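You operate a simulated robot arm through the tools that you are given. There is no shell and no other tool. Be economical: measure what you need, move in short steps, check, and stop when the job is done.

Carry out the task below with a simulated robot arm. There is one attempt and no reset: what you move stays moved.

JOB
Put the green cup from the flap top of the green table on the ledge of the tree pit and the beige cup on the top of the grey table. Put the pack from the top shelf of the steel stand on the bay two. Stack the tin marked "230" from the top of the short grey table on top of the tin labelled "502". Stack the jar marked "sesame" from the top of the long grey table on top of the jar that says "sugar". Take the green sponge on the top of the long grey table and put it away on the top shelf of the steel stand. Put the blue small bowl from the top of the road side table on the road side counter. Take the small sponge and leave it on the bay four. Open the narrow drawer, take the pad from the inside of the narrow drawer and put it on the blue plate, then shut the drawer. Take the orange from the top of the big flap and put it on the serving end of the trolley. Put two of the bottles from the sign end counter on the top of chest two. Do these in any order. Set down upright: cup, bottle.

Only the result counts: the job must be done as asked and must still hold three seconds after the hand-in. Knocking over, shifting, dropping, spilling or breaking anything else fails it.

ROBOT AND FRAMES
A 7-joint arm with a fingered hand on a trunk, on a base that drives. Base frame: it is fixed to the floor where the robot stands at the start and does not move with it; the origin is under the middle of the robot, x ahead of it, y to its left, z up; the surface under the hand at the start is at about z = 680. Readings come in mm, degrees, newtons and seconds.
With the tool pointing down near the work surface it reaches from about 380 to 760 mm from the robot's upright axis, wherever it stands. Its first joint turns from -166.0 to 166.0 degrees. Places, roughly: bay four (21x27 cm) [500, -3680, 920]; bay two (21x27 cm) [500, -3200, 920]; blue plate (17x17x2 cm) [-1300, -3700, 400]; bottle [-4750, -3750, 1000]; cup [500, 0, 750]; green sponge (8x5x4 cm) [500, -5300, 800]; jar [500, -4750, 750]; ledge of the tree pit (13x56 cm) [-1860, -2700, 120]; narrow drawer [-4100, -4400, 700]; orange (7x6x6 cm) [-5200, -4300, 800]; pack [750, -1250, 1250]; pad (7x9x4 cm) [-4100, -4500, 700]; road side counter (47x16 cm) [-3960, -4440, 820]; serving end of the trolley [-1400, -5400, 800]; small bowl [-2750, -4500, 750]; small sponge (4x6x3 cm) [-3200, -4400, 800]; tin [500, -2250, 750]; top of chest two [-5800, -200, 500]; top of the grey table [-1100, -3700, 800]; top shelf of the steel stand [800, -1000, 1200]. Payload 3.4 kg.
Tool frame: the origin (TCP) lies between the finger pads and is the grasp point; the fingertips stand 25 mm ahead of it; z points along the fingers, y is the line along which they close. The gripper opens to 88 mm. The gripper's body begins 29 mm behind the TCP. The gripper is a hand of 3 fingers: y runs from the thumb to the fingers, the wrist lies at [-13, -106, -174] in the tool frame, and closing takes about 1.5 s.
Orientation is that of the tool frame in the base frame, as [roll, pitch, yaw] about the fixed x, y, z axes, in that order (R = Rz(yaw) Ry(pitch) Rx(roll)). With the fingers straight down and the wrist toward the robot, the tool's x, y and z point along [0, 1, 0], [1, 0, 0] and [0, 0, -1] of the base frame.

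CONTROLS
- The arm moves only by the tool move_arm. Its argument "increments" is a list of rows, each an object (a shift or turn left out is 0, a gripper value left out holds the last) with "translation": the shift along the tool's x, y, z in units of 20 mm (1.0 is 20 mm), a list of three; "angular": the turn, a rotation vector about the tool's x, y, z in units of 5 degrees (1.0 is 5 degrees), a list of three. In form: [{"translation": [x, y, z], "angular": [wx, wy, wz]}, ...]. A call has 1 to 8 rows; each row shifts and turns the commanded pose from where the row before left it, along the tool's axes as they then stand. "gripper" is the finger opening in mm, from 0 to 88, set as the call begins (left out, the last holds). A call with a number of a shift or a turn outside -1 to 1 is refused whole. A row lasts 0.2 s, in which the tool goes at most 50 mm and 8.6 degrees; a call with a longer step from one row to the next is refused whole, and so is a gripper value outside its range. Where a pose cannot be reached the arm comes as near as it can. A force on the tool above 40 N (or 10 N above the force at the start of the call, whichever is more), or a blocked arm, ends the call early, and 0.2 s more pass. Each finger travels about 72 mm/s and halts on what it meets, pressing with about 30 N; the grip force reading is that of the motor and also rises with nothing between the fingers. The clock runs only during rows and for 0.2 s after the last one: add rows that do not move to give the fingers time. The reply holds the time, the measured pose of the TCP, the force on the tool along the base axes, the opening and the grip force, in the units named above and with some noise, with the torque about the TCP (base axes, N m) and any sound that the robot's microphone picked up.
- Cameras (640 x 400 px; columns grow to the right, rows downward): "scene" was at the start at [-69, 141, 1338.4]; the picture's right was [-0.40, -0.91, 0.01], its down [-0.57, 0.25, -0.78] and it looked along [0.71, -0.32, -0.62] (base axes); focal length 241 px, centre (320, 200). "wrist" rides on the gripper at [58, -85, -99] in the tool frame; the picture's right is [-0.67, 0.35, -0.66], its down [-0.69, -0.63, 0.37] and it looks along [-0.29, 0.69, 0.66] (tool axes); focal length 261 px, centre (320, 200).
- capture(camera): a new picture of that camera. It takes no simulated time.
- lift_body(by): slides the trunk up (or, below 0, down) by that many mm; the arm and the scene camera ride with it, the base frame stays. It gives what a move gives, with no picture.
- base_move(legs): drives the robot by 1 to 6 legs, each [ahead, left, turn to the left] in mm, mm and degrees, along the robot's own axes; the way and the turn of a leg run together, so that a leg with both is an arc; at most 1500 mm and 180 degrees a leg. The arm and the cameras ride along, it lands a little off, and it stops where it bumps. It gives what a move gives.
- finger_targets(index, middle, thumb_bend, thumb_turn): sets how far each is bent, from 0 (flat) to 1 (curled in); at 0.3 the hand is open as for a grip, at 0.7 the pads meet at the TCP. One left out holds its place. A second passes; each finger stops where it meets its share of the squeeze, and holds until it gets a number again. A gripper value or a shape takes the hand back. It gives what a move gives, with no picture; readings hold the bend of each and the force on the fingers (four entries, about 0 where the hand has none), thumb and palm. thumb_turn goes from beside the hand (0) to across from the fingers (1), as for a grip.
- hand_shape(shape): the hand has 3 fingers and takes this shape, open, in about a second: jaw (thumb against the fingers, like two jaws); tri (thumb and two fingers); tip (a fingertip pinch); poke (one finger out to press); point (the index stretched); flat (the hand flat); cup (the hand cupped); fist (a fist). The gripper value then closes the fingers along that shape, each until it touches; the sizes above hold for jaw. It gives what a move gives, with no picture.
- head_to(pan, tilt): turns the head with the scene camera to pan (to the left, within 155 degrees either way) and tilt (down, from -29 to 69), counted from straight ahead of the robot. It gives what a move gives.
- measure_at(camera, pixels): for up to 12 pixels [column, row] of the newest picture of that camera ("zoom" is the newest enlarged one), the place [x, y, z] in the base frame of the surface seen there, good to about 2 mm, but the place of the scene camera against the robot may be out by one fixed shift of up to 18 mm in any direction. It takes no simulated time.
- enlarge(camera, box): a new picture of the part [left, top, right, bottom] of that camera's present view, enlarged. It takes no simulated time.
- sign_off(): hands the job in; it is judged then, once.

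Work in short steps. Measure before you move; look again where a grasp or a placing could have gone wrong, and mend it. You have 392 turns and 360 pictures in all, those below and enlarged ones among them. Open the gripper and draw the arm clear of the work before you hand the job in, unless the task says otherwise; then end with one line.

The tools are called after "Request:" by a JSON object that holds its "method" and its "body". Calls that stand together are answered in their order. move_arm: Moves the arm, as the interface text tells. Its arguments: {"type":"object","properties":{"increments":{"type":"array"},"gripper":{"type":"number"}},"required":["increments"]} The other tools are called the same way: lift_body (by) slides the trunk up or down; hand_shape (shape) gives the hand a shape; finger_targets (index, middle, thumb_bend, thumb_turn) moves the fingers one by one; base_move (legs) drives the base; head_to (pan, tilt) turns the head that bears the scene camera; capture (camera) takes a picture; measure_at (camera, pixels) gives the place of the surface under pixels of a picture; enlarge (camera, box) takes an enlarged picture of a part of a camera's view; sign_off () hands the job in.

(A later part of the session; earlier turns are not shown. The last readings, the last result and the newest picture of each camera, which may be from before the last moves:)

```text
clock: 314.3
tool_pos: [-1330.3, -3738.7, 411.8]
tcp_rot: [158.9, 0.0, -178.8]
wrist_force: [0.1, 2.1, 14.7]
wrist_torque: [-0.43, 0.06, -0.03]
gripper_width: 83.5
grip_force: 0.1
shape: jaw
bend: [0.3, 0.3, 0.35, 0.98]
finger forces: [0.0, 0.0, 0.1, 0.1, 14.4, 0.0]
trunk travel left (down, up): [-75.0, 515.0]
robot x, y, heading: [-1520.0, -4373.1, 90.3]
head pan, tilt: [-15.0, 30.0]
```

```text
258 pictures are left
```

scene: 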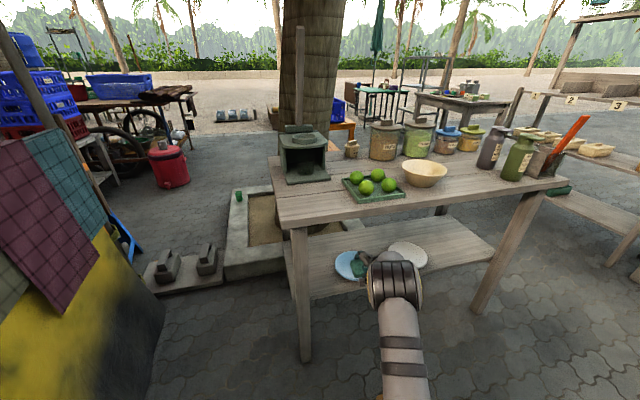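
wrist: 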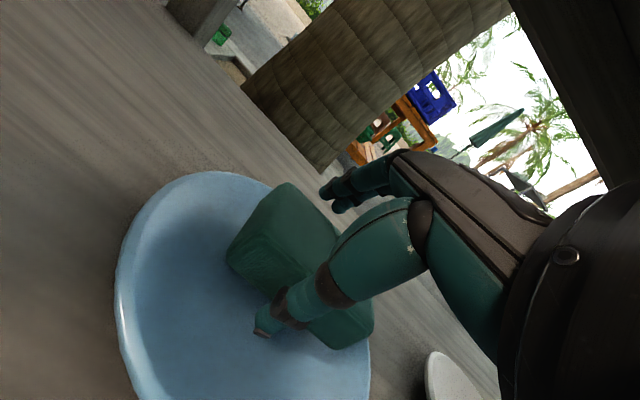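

The thumb touches the plate while opening. I rise 40 mm and look.

Request:
{"method": "lift_body", "body": {"by": 40}}

Request:
{"method": "capture", "body": {"camera": "wrist"}}

Request:
{"method": "base_move", "body": {"legs": [[-150, 0, 0]]}}

Request:
{"method": "capture", "body": {"camera": "wrist"}}

Request:
{"method": "enlarge", "body": {"camera": "scene", "box": [290, 200, 470, 330]}}

```text
clock: 315.1
tool_pos: [-1329.4, -3739.4, 449.6]
tcp_rot: [159.0, 0.0, -178.8]
wrist_force: [-0.1, 0.1, 0.0]
wrist_torque: [0.03, 0.01, 0.01]
gripper_width: 87.4
grip_force: 0.0
shape: jaw
bend: [0.3, 0.3, 0.3, 0.98]
finger forces: [0.0, 0.0, 0.1, 0.1, 0.0, 0.1]
trunk travel left (down, up): [-115.0, 475.0]
robot x, y, heading: [-1516.9, -4377.7, 90.3]
head pan, tilt: [-15.0, 30.0]
```

```text
257 pictures are left
```

wrist: 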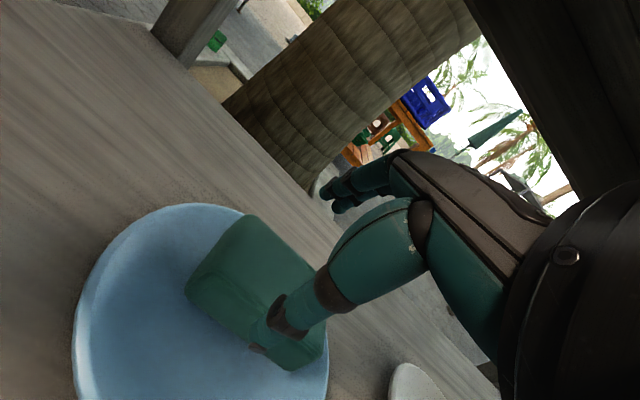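

```text
clock: 316.5
tool_pos: [-1329.8, -3890.7, 450.3]
tcp_rot: [159.0, 0.1, -178.9]
wrist_force: [0.6, -0.1, -0.5]
wrist_torque: [0.0, -0.02, 0.0]
gripper_width: 87.7
grip_force: 0.1
shape: jaw
bend: [0.3, 0.3, 0.3, 0.98]
finger forces: [0.0, 0.0, 0.0, 0.0, 0.0, 0.1]
trunk travel left (down, up): [-115.0, 475.0]
robot x, y, heading: [-1517.5, -4526.0, 90.3]
head pan, tilt: [-15.0, 30.0]
```

```text
256 pictures are left
```

wrist: 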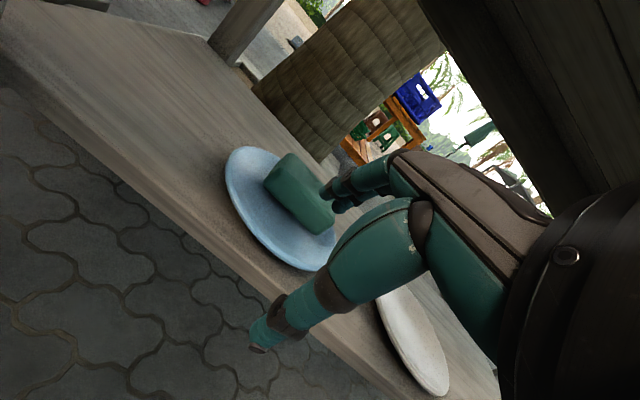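

```text
3.08 times, centred on (380, 265) of scene
```

zoom: 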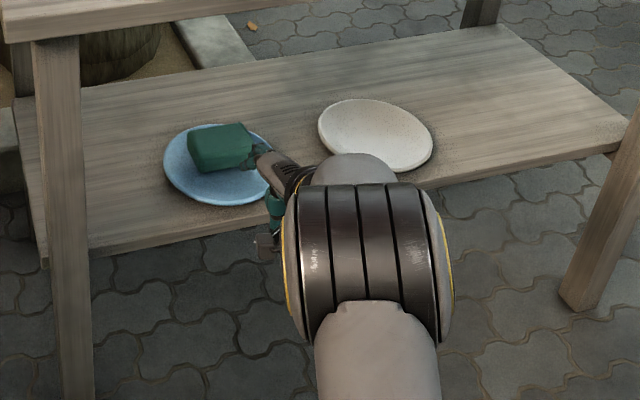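

The pad lies on the blue plate. I back out further and check its position within the plate and the plate itself.

Request:
{"method": "base_move", "body": {"legs": [[-200, 0, 0]]}}

Request:
{"method": "head_to", "body": {"pan": -12, "tilt": 35}}

Request:
{"method": "enlarge", "body": {"camera": "scene", "box": [280, 160, 420, 260]}}

```text
clock: 318.1
tool_pos: [-1325.9, -4089.1, 450.4]
tcp_rot: [159.0, 0.0, -179.1]
wrist_force: [-0.5, 0.2, 0.2]
wrist_torque: [-0.04, 0.0, -0.04]
gripper_width: 87.5
grip_force: 0.0
shape: jaw
bend: [0.3, 0.3, 0.3, 0.98]
finger forces: [0.1, 0.0, 0.0, 0.0, 0.1, 0.0]
trunk travel left (down, up): [-115.0, 475.0]
robot x, y, heading: [-1517.0, -4728.0, 90.2]
head pan, tilt: [-15.0, 30.0]
```

```text
clock: 318.8
tool_pos: [-1326.0, -4091.2, 449.8]
tcp_rot: [159.0, 0.0, -178.9]
wrist_force: [0.1, -0.6, -0.5]
wrist_torque: [-0.01, 0.0, 0.03]
gripper_width: 87.5
grip_force: 0.1
shape: jaw
bend: [0.3, 0.3, 0.3, 0.98]
finger forces: [0.1, 0.0, 0.0, 0.1, 0.1, 0.0]
trunk travel left (down, up): [-115.0, 475.0]
robot x, y, heading: [-1516.4, -4727.6, 90.1]
head pan, tilt: [-12.0, 35.0]
```

```text
4.00 times, centred on (350, 210) of scene
```

zoom: 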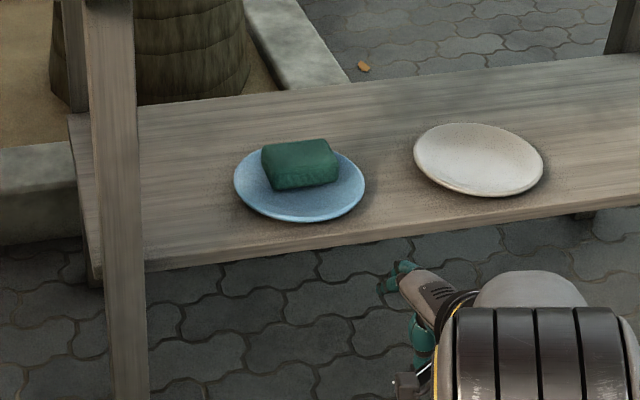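

Request:
{"method": "measure_at", "body": {"camera": "zoom", "pixels": [[300, 152], [263, 148], [333, 143], [275, 180], [335, 175], [236, 180], [364, 190], [300, 215], [280, 207]]}}

```text
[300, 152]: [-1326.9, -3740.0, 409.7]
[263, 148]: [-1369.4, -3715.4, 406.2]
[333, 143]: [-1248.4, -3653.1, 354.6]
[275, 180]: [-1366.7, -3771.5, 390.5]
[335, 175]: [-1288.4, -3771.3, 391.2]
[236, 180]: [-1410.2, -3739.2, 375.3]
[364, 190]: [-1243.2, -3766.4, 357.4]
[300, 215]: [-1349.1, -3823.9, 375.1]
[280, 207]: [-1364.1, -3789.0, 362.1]
```

The pad is well inside the plate. Now back to the stall to shut the drawer: lift, drive round, turn the hand to point forward with closed fingers.

Request:
{"method": "lift_body", "body": {"by": 290}}

Request:
{"method": "base_move", "body": {"legs": [[-472, 500, 0], [-400, 1450, 0], [0, 790, 0]]}}

Request:
{"method": "move_arm", "body": {"increments": [{"angular": [-1, 0, 0]}, {"angular": [-1, 0, 0]}, {"angular": [-1, 0, 0]}, {"angular": [-1, 0, 0]}, {"angular": [-1, 0, 0]}, {"angular": [-1, 0, 0]}, {"angular": [-1, 0, 0]}], "gripper": 0}}

Request:
{"method": "move_arm", "body": {"increments": [{"angular": [-1, 0, 0]}, {"angular": [-1, 0, 0]}, {"angular": [-1, 0, 0]}, {"angular": [-1, 0, 0]}, {"angular": [-1, 0, 0]}, {"angular": [-1, 0, 0]}, {"angular": [-0.8, 0, 0]}]}}

Request:
{"method": "capture", "body": {"camera": "wrist"}}

Request:
{"method": "capture", "body": {"camera": "scene"}}

```text
clock: 321.7
tool_pos: [-1326.8, -4091.0, 739.2]
tcp_rot: [159.0, 0.0, -179.0]
wrist_force: [0.6, -0.7, 0.2]
wrist_torque: [-0.01, -0.01, 0.0]
gripper_width: 87.8
grip_force: 0.0
shape: jaw
bend: [0.3, 0.3, 0.3, 0.98]
finger forces: [0.0, 0.1, 0.0, 0.0, 0.0, 0.1]
trunk travel left (down, up): [-405.0, 185.0]
robot x, y, heading: [-1514.3, -4729.5, 90.1]
head pan, tilt: [-12.0, 35.0]
```

```text
refused: leg 2 is longer than a leg can be; nothing moved
```

```text
clock: 323.3
tool_pos: [-1326.9, -4091.2, 740.6]
tcp_rot: [123.9, -0.1, -179.0]
wrist_force: [0.2, 0.3, 0.2]
wrist_torque: [-0.01, -0.01, 0.01]
gripper_width: 0.1
grip_force: 30.1
shape: jaw
bend: [0.7, 0.7, 0.37, 1.0]
finger forces: [0.1, 0.0, 0.1, 0.0, 0.0, 0.1]
trunk travel left (down, up): [-405.0, 185.0]
robot x, y, heading: [-1516.9, -4728.6, 90.2]
head pan, tilt: [-12.0, 35.0]
```

```text
clock: 324.9
tool_pos: [-1326.7, -4091.4, 740.2]
tcp_rot: [89.9, 0.0, -179.0]
wrist_force: [-0.1, 0.2, -0.2]
wrist_torque: [0.02, 0.03, 0.03]
gripper_width: 0.2
grip_force: 30.1
shape: jaw
bend: [0.7, 0.7, 0.37, 1.0]
finger forces: [0.1, 0.0, 0.0, 0.0, 0.0, 0.0]
trunk travel left (down, up): [-405.0, 185.0]
robot x, y, heading: [-1515.7, -4727.5, 90.1]
head pan, tilt: [-12.0, 35.0]
```

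```text
253 pictures are left
```

wrist: 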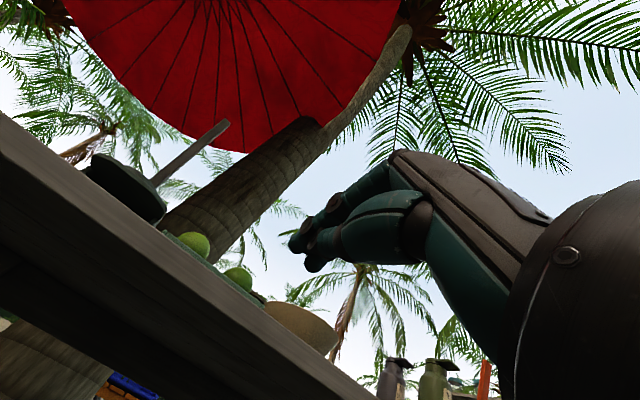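

```text
252 pictures are left
```

scene: 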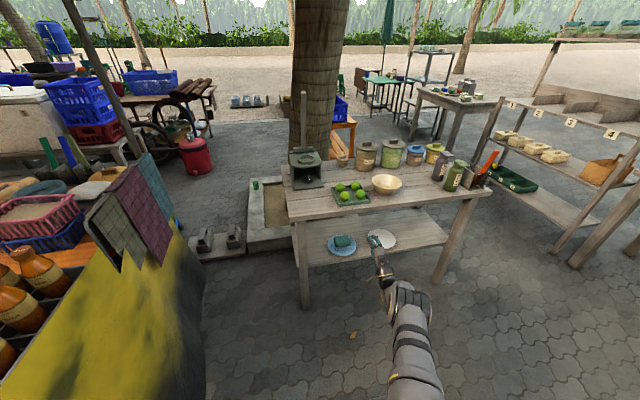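

The hand points forward. Now the drive, in shorter legs, stopping at y≈-5600 in front of the open drawer.

Request:
{"method": "base_move", "body": {"legs": [[-472, 500, 0], [-400, 1000, 0], [0, 1245, 0]]}}

Request:
{"method": "head_to", "body": {"pan": -12, "tilt": 40}}

Request:
{"method": "capture", "body": {"camera": "scene"}}

Request:
{"method": "capture", "body": {"camera": "wrist"}}

```text
clock: 326.9
tool_pos: [-1576.2, -4197.6, 740.5]
tcp_rot: [90.0, 0.0, -170.7]
wrist_force: [0.6, 0.3, -0.8]
wrist_torque: [-0.01, -0.04, 0.02]
gripper_width: 0.0
grip_force: 29.9
shape: jaw
bend: [0.7, 0.7, 0.37, 1.0]
finger forces: [0.0, 0.0, 0.0, 0.0, 0.0, 0.1]
trunk travel left (down, up): [-405.0, 185.0]
robot x, y, heading: [-1672.3, -4856.2, 98.9]
head pan, tilt: [-12.0, 35.0]
stopped in leg 1: the robot was blocked; the commanded pose is now the measured one
```

```text
clock: 327.5
tool_pos: [-1577.1, -4199.2, 739.0]
tcp_rot: [90.0, 0.0, -170.5]
wrist_force: [-0.1, -0.3, -0.5]
wrist_torque: [-0.03, 0.0, -0.01]
gripper_width: 0.1
grip_force: 30.4
shape: jaw
bend: [0.7, 0.7, 0.37, 1.0]
finger forces: [0.1, 0.0, 0.1, 0.0, 0.0, 0.0]
trunk travel left (down, up): [-405.0, 185.0]
robot x, y, heading: [-1671.6, -4856.0, 98.6]
head pan, tilt: [-12.0, 40.0]
```

```text
251 pictures are left
```

scene: 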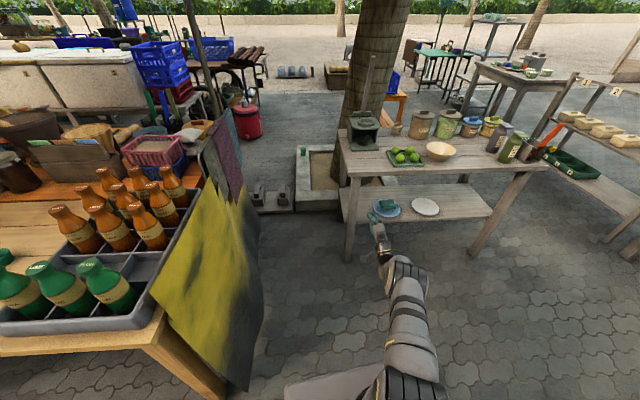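

```text
250 pictures are left
```

wrist: 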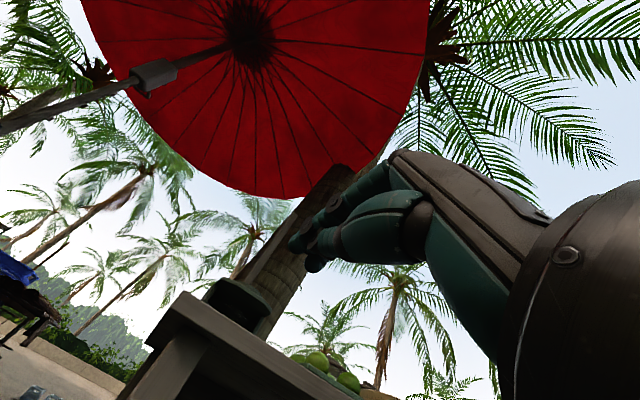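

Blocked at (-1672,-4856), probably my rear against the trolley. I look there before moving.

Request:
{"method": "head_to", "body": {"pan": -140, "tilt": 45}}

Request:
{"method": "capture", "body": {"camera": "scene"}}

```text
clock: 329.6
tool_pos: [-1576.5, -4197.7, 740.2]
tcp_rot: [90.0, 0.0, -170.5]
wrist_force: [0.1, -0.3, 0.0]
wrist_torque: [-0.01, 0.0, 0.03]
gripper_width: 0.0
grip_force: 29.7
shape: jaw
bend: [0.7, 0.7, 0.74, 1.0]
finger forces: [0.0, 0.0, 0.1, 0.0, 0.0, 0.0]
trunk travel left (down, up): [-405.0, 185.0]
robot x, y, heading: [-1670.7, -4857.6, 98.9]
head pan, tilt: [-140.0, 45.0]
```

```text
249 pictures are left
```

scene: 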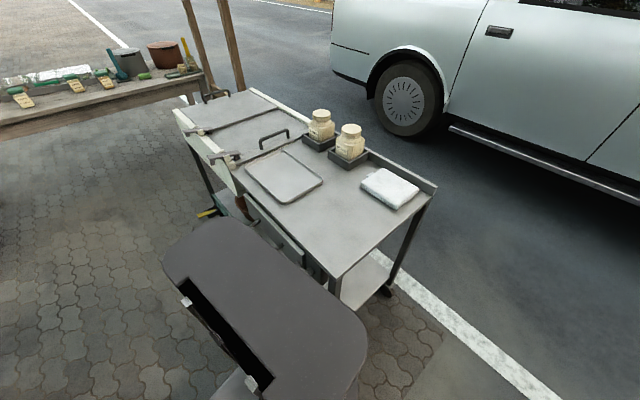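

Request:
{"method": "measure_at", "body": {"camera": "scene", "pixels": [[335, 270], [430, 192], [250, 172], [390, 290], [283, 180], [390, 188], [210, 212], [320, 185], [180, 110], [250, 92]]}}

Request:
{"method": "enlarge", "body": {"camera": "scene", "box": [160, 80, 460, 300]}}

```text
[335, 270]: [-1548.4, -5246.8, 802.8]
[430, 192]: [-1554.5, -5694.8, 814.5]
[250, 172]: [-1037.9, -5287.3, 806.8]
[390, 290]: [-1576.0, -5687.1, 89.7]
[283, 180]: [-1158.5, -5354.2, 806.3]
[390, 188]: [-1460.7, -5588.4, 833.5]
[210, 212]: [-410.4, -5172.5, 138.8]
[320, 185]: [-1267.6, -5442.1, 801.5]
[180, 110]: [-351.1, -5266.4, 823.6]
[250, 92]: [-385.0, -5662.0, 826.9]
```

```text
1.82 times, centred on (310, 190) of scene
```

zoom: 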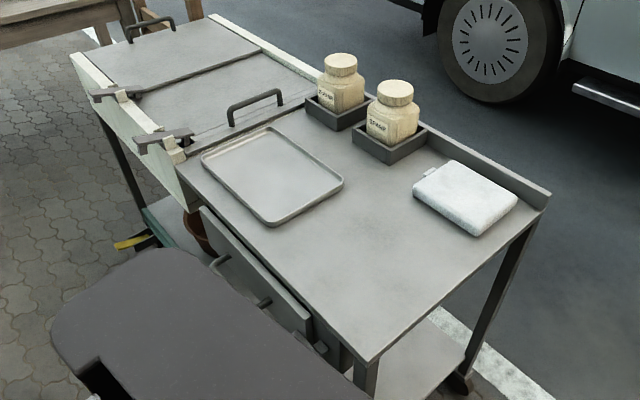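

The trolley appears unmoved; my rear extends about 400 mm behind the axis. I slide left first, square the heading, then go back and left along the road.

Request:
{"method": "base_move", "body": {"legs": [[0, 450, 0], [0, 0, -8.7], [-650, 0, 0], [0, 1100, 0], [0, 1000, 0]]}}

Request:
{"method": "head_to", "body": {"pan": -12, "tilt": 40}}

Request:
{"method": "capture", "body": {"camera": "scene"}}

```text
clock: 346.2
tool_pos: [-4023.0, -4942.5, 740.0]
tcp_rot: [90.0, 0.0, -179.3]
wrist_force: [0.9, 0.1, -0.5]
wrist_torque: [-0.02, 0.03, -0.02]
gripper_width: 0.2
grip_force: 29.9
shape: jaw
bend: [0.7, 0.7, 0.75, 1.0]
finger forces: [0.0, 0.1, 0.0, 0.1, 0.0, 0.0]
trunk travel left (down, up): [-405.0, 185.0]
robot x, y, heading: [-4216.1, -5576.3, 90.1]
head pan, tilt: [-140.0, 45.0]
```

```text
clock: 348.3
tool_pos: [-4023.9, -4942.8, 740.6]
tcp_rot: [89.9, 0.1, -179.2]
wrist_force: [0.7, 1.0, 0.9]
wrist_torque: [0.01, 0.0, -0.05]
gripper_width: 0.2
grip_force: 30.1
shape: jaw
bend: [0.7, 0.7, 0.75, 1.0]
finger forces: [0.0, 0.1, 0.0, 0.0, 0.0, 0.0]
trunk travel left (down, up): [-405.0, 185.0]
robot x, y, heading: [-4213.9, -5576.7, 90.2]
head pan, tilt: [-12.0, 40.0]
```

```text
247 pictures are left
```

scene: 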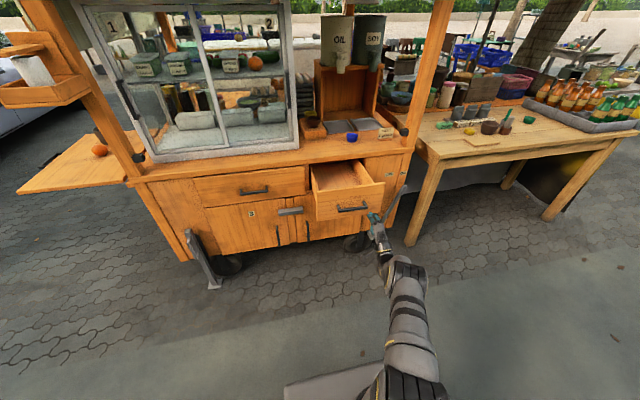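

I line up on the drawer's centre (left 50, up 8) and push the panel by driving forward.

Request:
{"method": "base_move", "body": {"legs": [[0, 50, 0]]}}

Request:
{"method": "lift_body", "body": {"by": 8}}

Request:
{"method": "base_move", "body": {"legs": [[305, 0, 0]]}}

Request:
{"method": "capture", "body": {"camera": "scene"}}

Request:
{"method": "capture", "body": {"camera": "wrist"}}

```text
clock: 349.3
tool_pos: [-4074.3, -4943.5, 739.1]
tcp_rot: [90.1, 0.0, -179.3]
wrist_force: [0.0, 0.2, 0.2]
wrist_torque: [0.0, -0.01, -0.01]
gripper_width: 0.0
grip_force: 30.2
shape: jaw
bend: [0.7, 0.7, 0.75, 1.0]
finger forces: [0.0, 0.0, 0.0, 0.0, 0.1, 0.0]
trunk travel left (down, up): [-405.0, 185.0]
robot x, y, heading: [-4268.2, -5584.8, 89.9]
head pan, tilt: [-12.0, 40.0]
```

```text
clock: 349.8
tool_pos: [-4074.1, -4943.3, 747.9]
tcp_rot: [90.0, 0.0, -179.2]
wrist_force: [0.6, 0.2, -0.5]
wrist_torque: [0.0, -0.02, -0.01]
gripper_width: 0.0
grip_force: 30.2
shape: jaw
bend: [0.7, 0.7, 0.75, 1.0]
finger forces: [0.0, 0.0, 0.1, 0.0, 0.0, 0.0]
trunk travel left (down, up): [-413.0, 177.0]
robot x, y, heading: [-4266.0, -5580.4, 90.0]
head pan, tilt: [-12.0, 40.0]
```

```text
clock: 351.9
tool_pos: [-4075.5, -4636.8, 748.2]
tcp_rot: [90.0, 0.0, -179.1]
wrist_force: [0.0, 0.3, 1.2]
wrist_torque: [-0.01, -0.01, 0.01]
gripper_width: 0.1
grip_force: 29.9
shape: jaw
bend: [0.7, 0.7, 0.75, 1.0]
finger forces: [0.0, 0.0, 0.0, 0.0, 0.0, 0.0]
trunk travel left (down, up): [-413.0, 177.0]
robot x, y, heading: [-4269.5, -5270.0, 90.2]
head pan, tilt: [-12.0, 40.0]
```

```text
246 pictures are left
```

scene: 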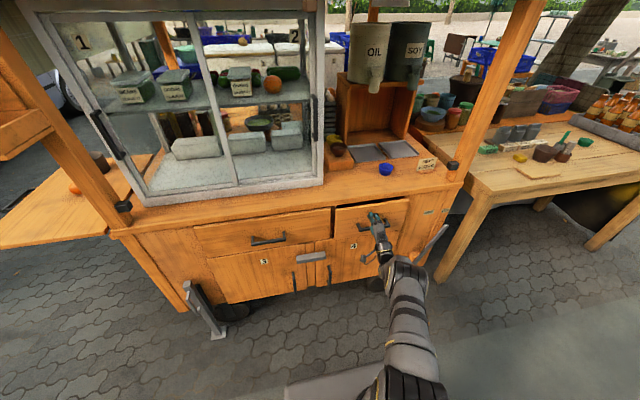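

```text
245 pictures are left
```

wrist: 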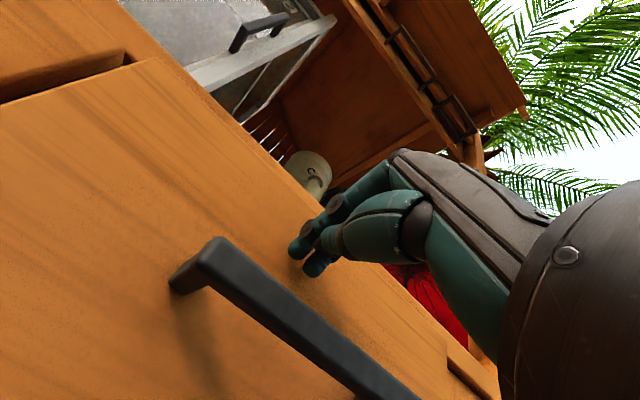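

Nearly shut. I push the rest until it is flush (force rise).

Request:
{"method": "base_move", "body": {"legs": [[30, 0, 0]]}}

Request:
{"method": "enlarge", "body": {"camera": "scene", "box": [180, 170, 460, 320]}}

Request:
{"method": "measure_at", "body": {"camera": "scene", "pixels": [[345, 225], [395, 210], [320, 235], [260, 225], [425, 220]]}}

```text
clock: 352.8
tool_pos: [-4074.5, -4618.1, 748.2]
tcp_rot: [89.4, 0.1, -178.9]
wrist_force: [-2.3, -9.2, 0.3]
wrist_torque: [-0.08, -0.02, 0.05]
gripper_width: 0.0
grip_force: 29.7
shape: jaw
bend: [0.7, 0.7, 0.76, 1.0]
finger forces: [9.5, 0.1, 0.0, 0.0, 0.0, 0.0]
trunk travel left (down, up): [-413.0, 177.0]
robot x, y, heading: [-4265.5, -5249.6, 90.0]
head pan, tilt: [-12.0, 40.0]
stopped in leg 1: the force on the tool passed its limit at 87 N (the readings are from after the stop); the commanded pose is now the measured one
```

```text
2.29 times, centred on (320, 245) of scene
```

zoom: 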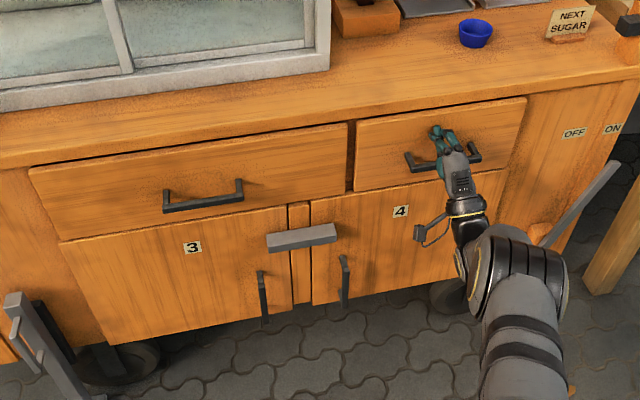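

```text
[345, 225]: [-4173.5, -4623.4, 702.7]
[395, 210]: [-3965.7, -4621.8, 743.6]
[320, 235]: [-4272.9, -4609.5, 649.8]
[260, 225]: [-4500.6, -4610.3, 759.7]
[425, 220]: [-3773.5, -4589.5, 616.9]
```

Request:
{"method": "measure_at", "body": {"camera": "zoom", "pixels": [[380, 150], [500, 115], [300, 170], [100, 180], [380, 180]]}}

Request:
{"method": "base_move", "body": {"legs": [[-300, 0, 0]]}}

Request:
{"method": "capture", "body": {"camera": "scene"}}

```text
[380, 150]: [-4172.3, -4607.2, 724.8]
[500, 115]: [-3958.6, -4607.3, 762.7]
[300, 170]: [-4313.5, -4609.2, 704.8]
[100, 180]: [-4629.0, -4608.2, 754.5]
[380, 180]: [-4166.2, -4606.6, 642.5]
```

```text
clock: 354.8
tool_pos: [-4075.0, -4917.2, 748.6]
tcp_rot: [89.5, 0.0, -179.1]
wrist_force: [-0.3, -0.7, 1.3]
wrist_torque: [-0.03, 0.01, -0.01]
gripper_width: 0.1
grip_force: 30.3
shape: jaw
bend: [0.7, 0.7, 0.76, 1.0]
finger forces: [0.0, 0.0, 0.0, 0.0, 0.1, 0.1]
trunk travel left (down, up): [-413.0, 177.0]
robot x, y, heading: [-4262.9, -5553.0, 89.9]
head pan, tilt: [-12.0, 40.0]
```

```text
243 pictures are left
```

scene: 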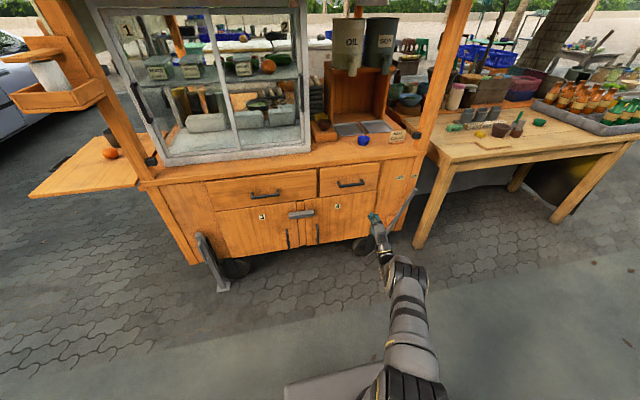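

The drawer is flush and shut. Next the yellow small sponge: I raise, turn the hand down again, open it and drive to stand before it.

Request:
{"method": "lift_body", "body": {"by": 170}}

Request:
{"method": "move_arm", "body": {"increments": [{"angular": [1, 0, 0]}, {"angular": [1, 0, 0]}, {"angular": [1, 0, 0]}, {"angular": [1, 0, 0]}, {"angular": [1, 0, 0]}, {"angular": [1, 0, 0]}, {"angular": [1, 0, 0]}, {"angular": [1, 0, 0]}], "gripper": 88}}

Request:
{"method": "move_arm", "body": {"increments": [{"angular": [1, 0, 0]}, {"angular": [1, 0, 0]}, {"angular": [1, 0, 0]}, {"angular": [1, 0, 0]}, {"angular": [1, 0, 0]}, {"angular": [1, 0, 0]}, {"angular": [1, 0, 0]}, {"angular": [1, 0, 0]}]}}

Request:
{"method": "move_arm", "body": {"increments": [{"angular": [1, 0, 0]}, {"angular": [1, 0, 0]}, {}]}}

Request:
{"method": "base_move", "body": {"legs": [[0, -833, 0], [485, 0, 0]]}}

Request:
{"method": "capture", "body": {"camera": "wrist"}}

```text
clock: 356.7
tool_pos: [-4073.3, -4917.9, 919.1]
tcp_rot: [89.4, 0.0, -179.0]
wrist_force: [0.0, -0.3, -0.4]
wrist_torque: [0.01, -0.03, -0.01]
gripper_width: 0.0
grip_force: 29.8
shape: jaw
bend: [0.7, 0.7, 0.76, 1.0]
finger forces: [0.1, 0.1, 0.0, 0.0, 0.0, 0.1]
trunk travel left (down, up): [-583.0, 7.0]
robot x, y, heading: [-4268.5, -5549.2, 89.8]
head pan, tilt: [-12.0, 40.0]
```

```text
clock: 358.5
tool_pos: [-4073.1, -4918.6, 919.0]
tcp_rot: [129.5, 0.1, -179.1]
wrist_force: [0.1, 0.0, 0.0]
wrist_torque: [-0.01, -0.02, 0.0]
gripper_width: 87.7
grip_force: 0.1
shape: jaw
bend: [0.3, 0.3, 0.3, 0.98]
finger forces: [0.1, 0.0, 0.0, 0.0, 0.1, 0.0]
trunk travel left (down, up): [-583.0, 7.0]
robot x, y, heading: [-4264.3, -5548.2, 90.0]
head pan, tilt: [-12.0, 40.0]
```

```text
clock: 360.3
tool_pos: [-4075.7, -4917.4, 919.3]
tcp_rot: [169.4, 0.2, -179.1]
wrist_force: [-0.1, 0.2, -0.1]
wrist_torque: [-0.01, 0.01, -0.02]
gripper_width: 87.7
grip_force: 0.1
shape: jaw
bend: [0.3, 0.3, 0.3, 0.98]
finger forces: [0.0, 0.1, 0.0, 0.1, 0.0, 0.0]
trunk travel left (down, up): [-583.0, 7.0]
robot x, y, heading: [-4267.6, -5550.0, 90.2]
head pan, tilt: [-12.0, 40.0]
```

```text
clock: 361.1
tool_pos: [-4073.4, -4916.8, 920.0]
tcp_rot: [179.4, 0.1, -179.0]
wrist_force: [-0.5, 0.0, 0.4]
wrist_torque: [0.01, 0.03, 0.0]
gripper_width: 87.8
grip_force: 0.1
shape: jaw
bend: [0.3, 0.3, 0.3, 0.98]
finger forces: [0.0, 0.0, 0.0, 0.0, 0.0, 0.0]
trunk travel left (down, up): [-583.0, 7.0]
robot x, y, heading: [-4265.7, -5550.1, 90.1]
head pan, tilt: [-12.0, 40.0]
```

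```text
clock: 368.1
tool_pos: [-3245.1, -4429.8, 918.8]
tcp_rot: [179.3, 0.0, -178.8]
wrist_force: [0.0, -0.3, -0.3]
wrist_torque: [0.02, -0.01, -0.03]
gripper_width: 87.8
grip_force: 0.0
shape: jaw
bend: [0.3, 0.3, 0.3, 0.98]
finger forces: [0.1, 0.1, 0.0, 0.1, 0.1, 0.1]
trunk travel left (down, up): [-583.0, 7.0]
robot x, y, heading: [-3434.6, -5065.2, 90.4]
head pan, tilt: [-12.0, 40.0]
```

```text
242 pictures are left
```

wrist: 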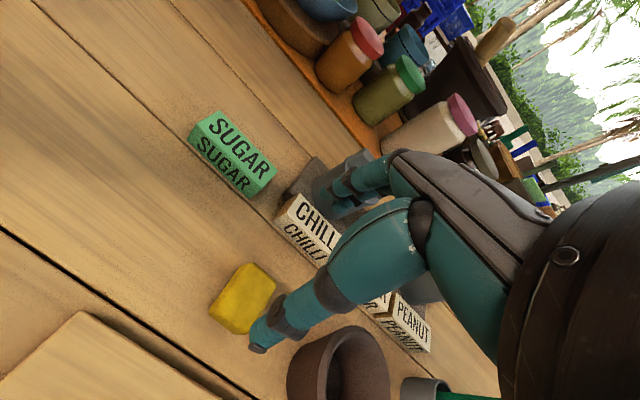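

The yellow sponge is at (243,298). I measure it, the dark pot and the board beside it.

Request:
{"method": "measure_at", "body": {"camera": "wrist", "pixels": [[244, 265], [275, 278], [213, 308], [245, 325], [243, 297], [225, 320], [300, 360], [340, 340], [325, 345], [290, 210], [310, 255], [150, 345]]}}

```text
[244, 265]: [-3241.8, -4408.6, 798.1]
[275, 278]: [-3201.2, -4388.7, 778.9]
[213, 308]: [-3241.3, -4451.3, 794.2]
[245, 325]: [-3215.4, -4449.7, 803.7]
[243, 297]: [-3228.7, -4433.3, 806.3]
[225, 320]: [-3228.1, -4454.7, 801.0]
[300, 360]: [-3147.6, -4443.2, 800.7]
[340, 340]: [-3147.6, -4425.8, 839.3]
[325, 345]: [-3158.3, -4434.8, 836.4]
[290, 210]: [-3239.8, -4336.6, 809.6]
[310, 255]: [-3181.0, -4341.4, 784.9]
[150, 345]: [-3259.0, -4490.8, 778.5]
```

Sponge centre (-3228,-4430), top 806. I shift, lower the trunk to z 806 and close along its length.

Request:
{"method": "move_arm", "body": {"increments": [{"translation": [-0.85, 0.2, 0]}, {}]}}

Request:
{"method": "lift_body", "body": {"by": -108}}

Request:
{"method": "capture", "body": {"camera": "wrist"}}

```text
clock: 368.6
tool_pos: [-3227.5, -4426.3, 917.9]
tcp_rot: [179.4, 0.1, -178.8]
wrist_force: [-0.3, 0.5, -0.1]
wrist_torque: [-0.01, 0.0, 0.0]
gripper_width: 87.7
grip_force: 0.0
shape: jaw
bend: [0.3, 0.3, 0.3, 0.98]
finger forces: [0.0, 0.0, 0.0, 0.1, 0.1, 0.1]
trunk travel left (down, up): [-583.0, 7.0]
robot x, y, heading: [-3433.9, -5067.5, 90.1]
head pan, tilt: [-12.0, 40.0]
```

```text
clock: 370.1
tool_pos: [-3227.1, -4426.0, 810.9]
tcp_rot: [179.4, 0.0, -178.8]
wrist_force: [0.0, -0.4, 1.2]
wrist_torque: [-0.04, 0.0, 0.01]
gripper_width: 87.5
grip_force: 0.0
shape: jaw
bend: [0.3, 0.3, 0.3, 0.98]
finger forces: [0.0, 0.0, 0.0, 0.1, 0.1, 0.0]
trunk travel left (down, up): [-475.0, 115.0]
robot x, y, heading: [-3434.2, -5066.0, 90.1]
head pan, tilt: [-12.0, 40.0]
```

```text
241 pictures are left
```

wrist: 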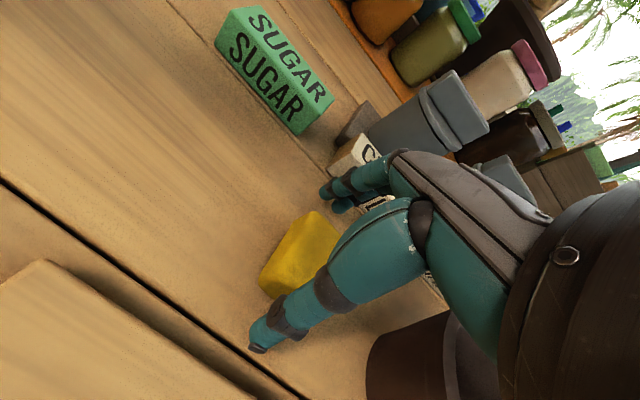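

Straddled properly. I lower 4 mm, close, and lift.

Request:
{"method": "move_arm", "body": {"increments": [{"translation": [0, 0, 0.2]}, {}]}}

Request:
{"method": "move_arm", "body": {"increments": [{}, {}, {}, {}, {}, {}], "gripper": 30}}

Request:
{"method": "lift_body", "body": {"by": 110}}

Request:
{"method": "capture", "body": {"camera": "wrist"}}

```text
clock: 370.6
tool_pos: [-3228.6, -4425.6, 806.9]
tcp_rot: [179.4, 0.1, -178.7]
wrist_force: [-0.1, -0.1, -0.1]
wrist_torque: [-0.03, 0.01, 0.02]
gripper_width: 87.5
grip_force: 0.0
shape: jaw
bend: [0.3, 0.3, 0.3, 0.98]
finger forces: [0.1, 0.0, 0.0, 0.1, 0.1, 0.1]
trunk travel left (down, up): [-475.0, 115.0]
robot x, y, heading: [-3436.8, -5058.8, 90.4]
head pan, tilt: [-12.0, 40.0]
```

```text
clock: 372.1
tool_pos: [-3228.3, -4424.5, 806.1]
tcp_rot: [179.3, 0.0, -178.7]
wrist_force: [-0.7, 0.6, 0.5]
wrist_torque: [0.0, 0.0, -0.05]
gripper_width: 45.7
grip_force: 29.9
shape: jaw
bend: [0.74, 0.44, 0.68, 1.0]
finger forces: [17.7, 9.7, 0.0, 0.1, 27.3, 0.0]
trunk travel left (down, up): [-475.0, 115.0]
robot x, y, heading: [-3438.6, -5064.6, 90.5]
head pan, tilt: [-12.0, 40.0]
```

```text
clock: 373.5
tool_pos: [-3227.9, -4425.0, 916.6]
tcp_rot: [179.4, 0.0, -178.7]
wrist_force: [0.0, 0.2, 0.0]
wrist_torque: [0.01, -0.02, 0.02]
gripper_width: 45.4
grip_force: 30.2
shape: jaw
bend: [0.74, 0.44, 0.68, 1.0]
finger forces: [17.7, 9.7, 0.0, 0.1, 27.3, 0.0]
trunk travel left (down, up): [-585.0, 5.0]
robot x, y, heading: [-3435.9, -5064.4, 90.0]
head pan, tilt: [-12.0, 40.0]
```

```text
240 pictures are left
```

wrist: 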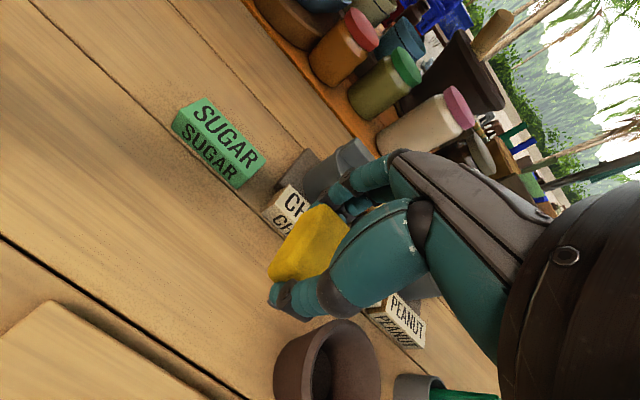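

The sponge is held. I drive to the bay rack: back to the road, turn to face +x, pass between trolley and table, and come up before bay four.

Request:
{"method": "base_move", "body": {"legs": [[-300, 0, 0], [0, -1300, 0], [0, 0, -90], [400, 760, 0], [1490, 0, 0]]}}

Request:
{"method": "head_to", "body": {"pan": 30, "tilt": 25}}

Request:
{"method": "capture", "body": {"camera": "scene"}}

```text
clock: 396.7
tool_pos: [416.5, -4855.5, 915.7]
tcp_rot: [179.5, 0.0, 90.0]
wrist_force: [0.2, -0.3, -0.3]
wrist_torque: [-0.01, 0.01, 0.01]
gripper_width: 44.9
grip_force: 30.1
shape: jaw
bend: [0.74, 0.44, 0.68, 1.0]
finger forces: [17.5, 9.7, 0.0, 0.0, 27.0, 0.0]
trunk travel left (down, up): [-585.0, 5.0]
robot x, y, heading: [-219.6, -4640.6, -1.1]
head pan, tilt: [-12.0, 40.0]
```

```text
clock: 397.8
tool_pos: [415.2, -4854.7, 917.0]
tcp_rot: [179.4, 0.1, 90.0]
wrist_force: [0.6, 0.5, 0.1]
wrist_torque: [0.02, -0.01, 0.0]
gripper_width: 45.2
grip_force: 30.5
shape: jaw
bend: [0.74, 0.44, 0.68, 1.0]
finger forces: [17.4, 9.7, 0.0, 0.0, 27.0, 0.0]
trunk travel left (down, up): [-585.0, 5.0]
robot x, y, heading: [-221.2, -4638.0, -1.1]
head pan, tilt: [30.0, 25.0]
```

```text
239 pictures are left
```

scene: 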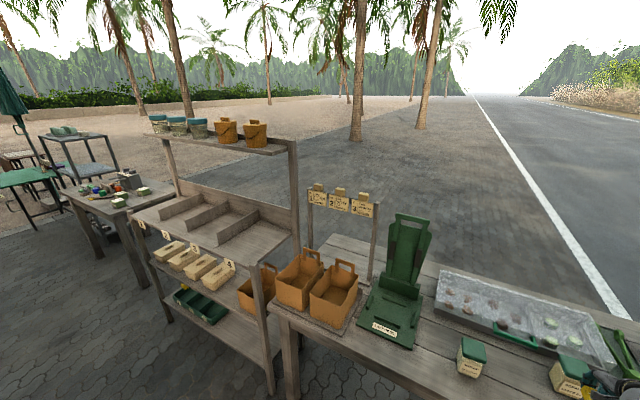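

I measure the rack's bay four, dividers, front edge and the posts before moving along.

Request:
{"method": "measure_at", "body": {"camera": "scene", "pixels": [[230, 260], [262, 235], [205, 240], [250, 215], [192, 250], [270, 310], [296, 150], [240, 148], [318, 190], [350, 200], [225, 215], [185, 207]]}}

Request:
{"method": "enlarge", "body": {"camera": "scene", "box": [120, 110, 320, 320]}}

```text
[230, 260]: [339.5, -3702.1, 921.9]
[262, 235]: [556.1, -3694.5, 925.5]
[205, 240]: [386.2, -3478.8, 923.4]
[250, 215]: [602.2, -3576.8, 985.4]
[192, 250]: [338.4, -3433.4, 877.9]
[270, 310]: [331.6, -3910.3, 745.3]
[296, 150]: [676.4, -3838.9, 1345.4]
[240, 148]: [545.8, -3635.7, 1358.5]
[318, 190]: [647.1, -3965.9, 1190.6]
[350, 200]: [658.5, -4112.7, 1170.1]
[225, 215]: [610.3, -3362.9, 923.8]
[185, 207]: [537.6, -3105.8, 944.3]
```

```text
1.90 times, centred on (220, 215) of scene
```

zoom: 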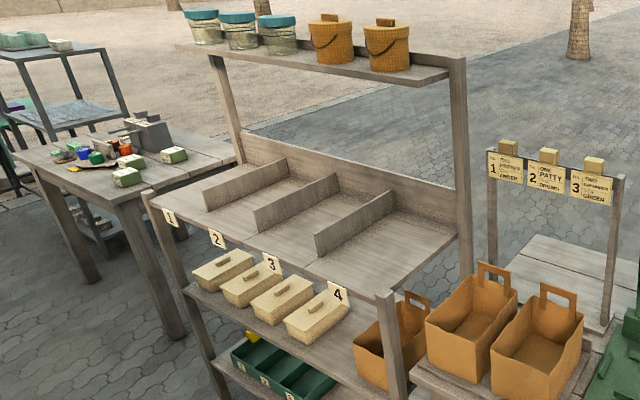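

Bay surface ≈917, front edge x≈335, upper shelf starts at x≈545 (z 1345). I raise the arm, back 80 mm, and slide left to y≈-3475.

Request:
{"method": "move_arm", "body": {"increments": [{"translation": [0, 0, -1]}, {"translation": [0, 0, -1]}, {"translation": [0, 0, -1]}, {"translation": [0, 0, -1]}, {"translation": [0, 0, -1]}, {"translation": [0, 0, -1]}, {"translation": [0, 0, -1]}]}}

Request:
{"method": "base_move", "body": {"legs": [[-75, 0, 1.1], [0, 1165, 0]]}}

Request:
{"method": "capture", "body": {"camera": "wrist"}}

Request:
{"method": "head_to", "body": {"pan": -5, "tilt": 40}}

Request:
{"method": "capture", "body": {"camera": "scene"}}

```text
clock: 399.4
tool_pos: [413.8, -4857.2, 1056.3]
tcp_rot: [179.4, -0.1, 90.1]
wrist_force: [-0.1, 0.9, -0.1]
wrist_torque: [0.01, -0.01, 0.0]
gripper_width: 45.0
grip_force: 29.9
shape: jaw
bend: [0.74, 0.44, 0.68, 1.0]
finger forces: [17.4, 9.6, 0.0, 0.0, 27.1, 0.0]
trunk travel left (down, up): [-585.0, 5.0]
robot x, y, heading: [-218.6, -4638.0, -0.9]
head pan, tilt: [30.0, 25.0]
```

```text
clock: 405.9
tool_pos: [335.2, -3667.4, 1056.0]
tcp_rot: [179.4, 0.1, 91.6]
wrist_force: [1.1, -0.2, -1.0]
wrist_torque: [0.02, 0.0, 0.05]
gripper_width: 45.2
grip_force: 30.2
shape: jaw
bend: [0.74, 0.44, 0.68, 1.0]
finger forces: [17.5, 9.6, 0.1, 0.1, 27.0, 0.0]
trunk travel left (down, up): [-585.0, 5.0]
robot x, y, heading: [-302.2, -3465.7, 0.8]
head pan, tilt: [30.0, 25.0]
```

```text
237 pictures are left
```

wrist: 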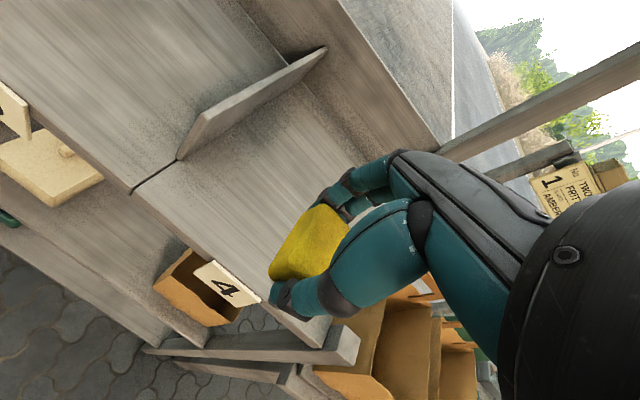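

```text
clock: 407.0
tool_pos: [336.5, -3667.0, 1055.9]
tcp_rot: [179.3, -0.1, 91.7]
wrist_force: [0.0, -0.1, 0.9]
wrist_torque: [-0.04, 0.0, 0.02]
gripper_width: 45.1
grip_force: 29.8
shape: jaw
bend: [0.74, 0.44, 0.68, 1.0]
finger forces: [17.5, 9.6, 0.0, 0.1, 27.2, 0.0]
trunk travel left (down, up): [-585.0, 5.0]
robot x, y, heading: [-302.4, -3463.6, 0.8]
head pan, tilt: [-5.0, 40.0]
```

```text
236 pictures are left
```

scene: 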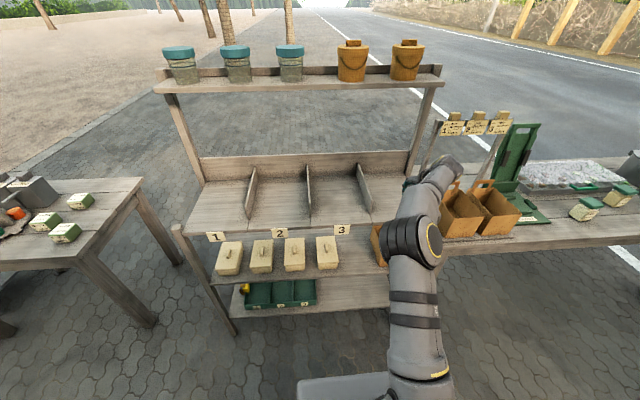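

I measure bay four's floor and divider with the wrist camera.

Request:
{"method": "measure_at", "body": {"camera": "wrist", "pixels": [[185, 150], [320, 52], [250, 150], [220, 230], [300, 110], [340, 140], [140, 185], [260, 280], [430, 130]]}}

```text
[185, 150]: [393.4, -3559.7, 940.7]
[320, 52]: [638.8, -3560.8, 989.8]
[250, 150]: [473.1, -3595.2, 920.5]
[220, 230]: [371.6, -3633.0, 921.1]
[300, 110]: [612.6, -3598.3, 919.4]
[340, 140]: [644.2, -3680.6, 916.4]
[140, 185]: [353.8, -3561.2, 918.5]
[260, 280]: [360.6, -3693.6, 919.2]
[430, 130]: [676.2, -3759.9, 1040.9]
```

Floor z 919, divider at y -3560. I drive forward 145 mm and lower the sponge to just above the floor.

Request:
{"method": "base_move", "body": {"legs": [[145, 0, 0]]}}

Request:
{"method": "lift_body", "body": {"by": -100}}

Request:
{"method": "capture", "body": {"camera": "wrist"}}

```text
clock: 408.3
tool_pos: [481.4, -3665.3, 1056.1]
tcp_rot: [179.5, 0.0, 91.7]
wrist_force: [0.0, 0.0, -0.5]
wrist_torque: [0.01, 0.03, 0.01]
gripper_width: 45.0
grip_force: 29.7
shape: jaw
bend: [0.74, 0.44, 0.68, 1.0]
finger forces: [17.5, 9.6, 0.0, 0.0, 27.0, 0.0]
trunk travel left (down, up): [-585.0, 5.0]
robot x, y, heading: [-157.2, -3463.0, 0.6]
head pan, tilt: [-5.0, 40.0]
```

```text
clock: 409.6
tool_pos: [478.7, -3665.7, 955.9]
tcp_rot: [179.3, -0.1, 91.8]
wrist_force: [-0.9, -0.6, 0.1]
wrist_torque: [0.0, 0.01, 0.01]
gripper_width: 45.2
grip_force: 29.8
shape: jaw
bend: [0.74, 0.44, 0.68, 1.0]
finger forces: [17.5, 9.6, 0.1, 0.0, 27.1, 0.0]
trunk travel left (down, up): [-485.0, 105.0]
robot x, y, heading: [-158.7, -3464.3, 0.7]
head pan, tilt: [-5.0, 40.0]
```

```text
235 pictures are left
```

wrist: 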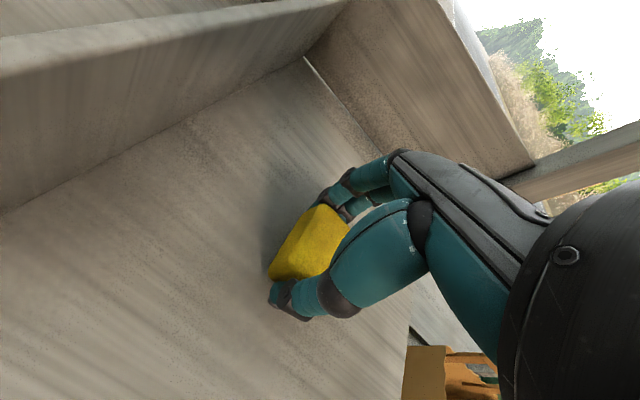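

Request:
{"method": "lift_body", "body": {"by": -6}}

Request:
{"method": "move_arm", "body": {"increments": [{}, {}, {}, {}, {}, {}], "gripper": 88}}

Request:
{"method": "lift_body", "body": {"by": 108}}

Request:
{"method": "capture", "body": {"camera": "wrist"}}

```text
clock: 410.2
tool_pos: [479.5, -3665.1, 950.6]
tcp_rot: [179.5, 0.0, 91.7]
wrist_force: [0.3, -0.4, -1.0]
wrist_torque: [0.0, -0.02, -0.01]
gripper_width: 45.0
grip_force: 30.0
shape: jaw
bend: [0.74, 0.44, 0.68, 1.0]
finger forces: [17.5, 9.6, 0.0, 0.0, 27.1, 0.0]
trunk travel left (down, up): [-479.0, 111.0]
robot x, y, heading: [-157.1, -3464.3, 0.6]
head pan, tilt: [-5.0, 40.0]
```

```text
clock: 411.6
tool_pos: [480.2, -3665.9, 950.4]
tcp_rot: [179.3, 0.1, 91.7]
wrist_force: [0.2, -0.1, -0.6]
wrist_torque: [-0.02, 0.01, 0.0]
gripper_width: 87.5
grip_force: 0.2
shape: jaw
bend: [0.3, 0.3, 0.3, 0.98]
finger forces: [0.0, 0.1, 0.0, 0.0, 0.1, 0.0]
trunk travel left (down, up): [-479.0, 111.0]
robot x, y, heading: [-157.6, -3461.4, 0.9]
head pan, tilt: [-5.0, 40.0]
```

```text
clock: 413.0
tool_pos: [480.3, -3664.8, 1057.6]
tcp_rot: [179.4, 0.0, 91.7]
wrist_force: [0.3, -0.1, -0.1]
wrist_torque: [0.01, 0.01, -0.03]
gripper_width: 87.4
grip_force: 0.0
shape: jaw
bend: [0.3, 0.3, 0.3, 0.98]
finger forces: [0.1, 0.0, 0.1, 0.0, 0.1, 0.0]
trunk travel left (down, up): [-587.0, 3.0]
robot x, y, heading: [-155.5, -3463.1, 0.6]
head pan, tilt: [-5.0, 40.0]
```

```text
234 pictures are left
```

wrist: 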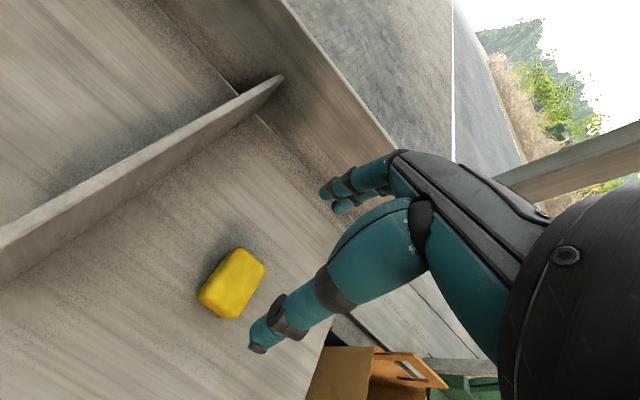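

Sponge done. I back up, slide left toward the short grey table, and look for the tins.

Request:
{"method": "base_move", "body": {"legs": [[-145, 0, 0], [0, 1250, 0]]}}

Request:
{"method": "head_to", "body": {"pan": -10, "tilt": 45}}

Request:
{"method": "capture", "body": {"camera": "scene"}}

```text
clock: 420.3
tool_pos: [321.5, -2415.8, 1059.0]
tcp_rot: [179.5, 0.1, 91.4]
wrist_force: [0.2, -0.4, 0.5]
wrist_torque: [0.01, -0.02, -0.01]
gripper_width: 87.7
grip_force: 0.0
shape: jaw
bend: [0.3, 0.3, 0.3, 0.98]
finger forces: [0.1, 0.0, 0.1, 0.1, 0.0, 0.0]
trunk travel left (down, up): [-587.0, 3.0]
robot x, y, heading: [-315.6, -2215.4, 0.1]
head pan, tilt: [-5.0, 40.0]
```

```text
clock: 420.9
tool_pos: [323.9, -2417.5, 1057.8]
tcp_rot: [179.4, 0.0, 91.6]
wrist_force: [-0.5, 0.7, 0.1]
wrist_torque: [-0.02, 0.01, 0.0]
gripper_width: 87.5
grip_force: 0.1
shape: jaw
bend: [0.3, 0.3, 0.3, 0.98]
finger forces: [0.0, 0.1, 0.1, 0.0, 0.0, 0.1]
trunk travel left (down, up): [-587.0, 3.0]
robot x, y, heading: [-315.4, -2218.1, 0.3]
head pan, tilt: [-10.0, 45.0]
```

```text
233 pictures are left
```

scene: 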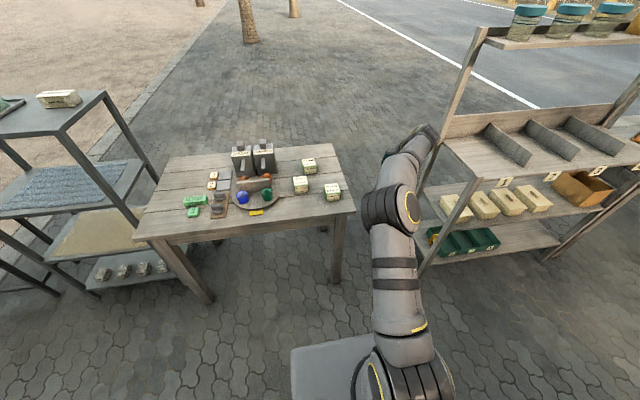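

Three boxes (tins) stand at (310,165), (300,185), (333,192). I enlarge and measure.

Request:
{"method": "enlarge", "body": {"camera": "scene", "box": [220, 130, 360, 225]}}

Request:
{"method": "measure_at", "body": {"camera": "zoom", "pixels": [[407, 150], [408, 170], [365, 240], [365, 260], [515, 270], [515, 292], [450, 310], [345, 235], [388, 235], [495, 265], [538, 265], [410, 130]]}}

```text
4.21 times, centred on (290, 178) of scene
```

zoom: 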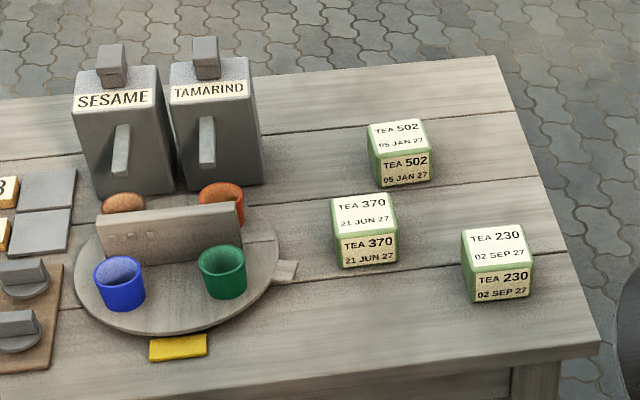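

```text
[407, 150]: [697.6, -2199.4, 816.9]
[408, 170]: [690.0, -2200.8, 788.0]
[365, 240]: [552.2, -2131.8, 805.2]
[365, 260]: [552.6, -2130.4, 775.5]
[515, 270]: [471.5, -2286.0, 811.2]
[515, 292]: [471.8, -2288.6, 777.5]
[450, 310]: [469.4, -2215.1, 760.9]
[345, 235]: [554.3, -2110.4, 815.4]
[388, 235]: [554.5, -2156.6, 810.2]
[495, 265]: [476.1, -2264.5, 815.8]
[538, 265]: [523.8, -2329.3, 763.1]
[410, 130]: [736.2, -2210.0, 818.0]
```

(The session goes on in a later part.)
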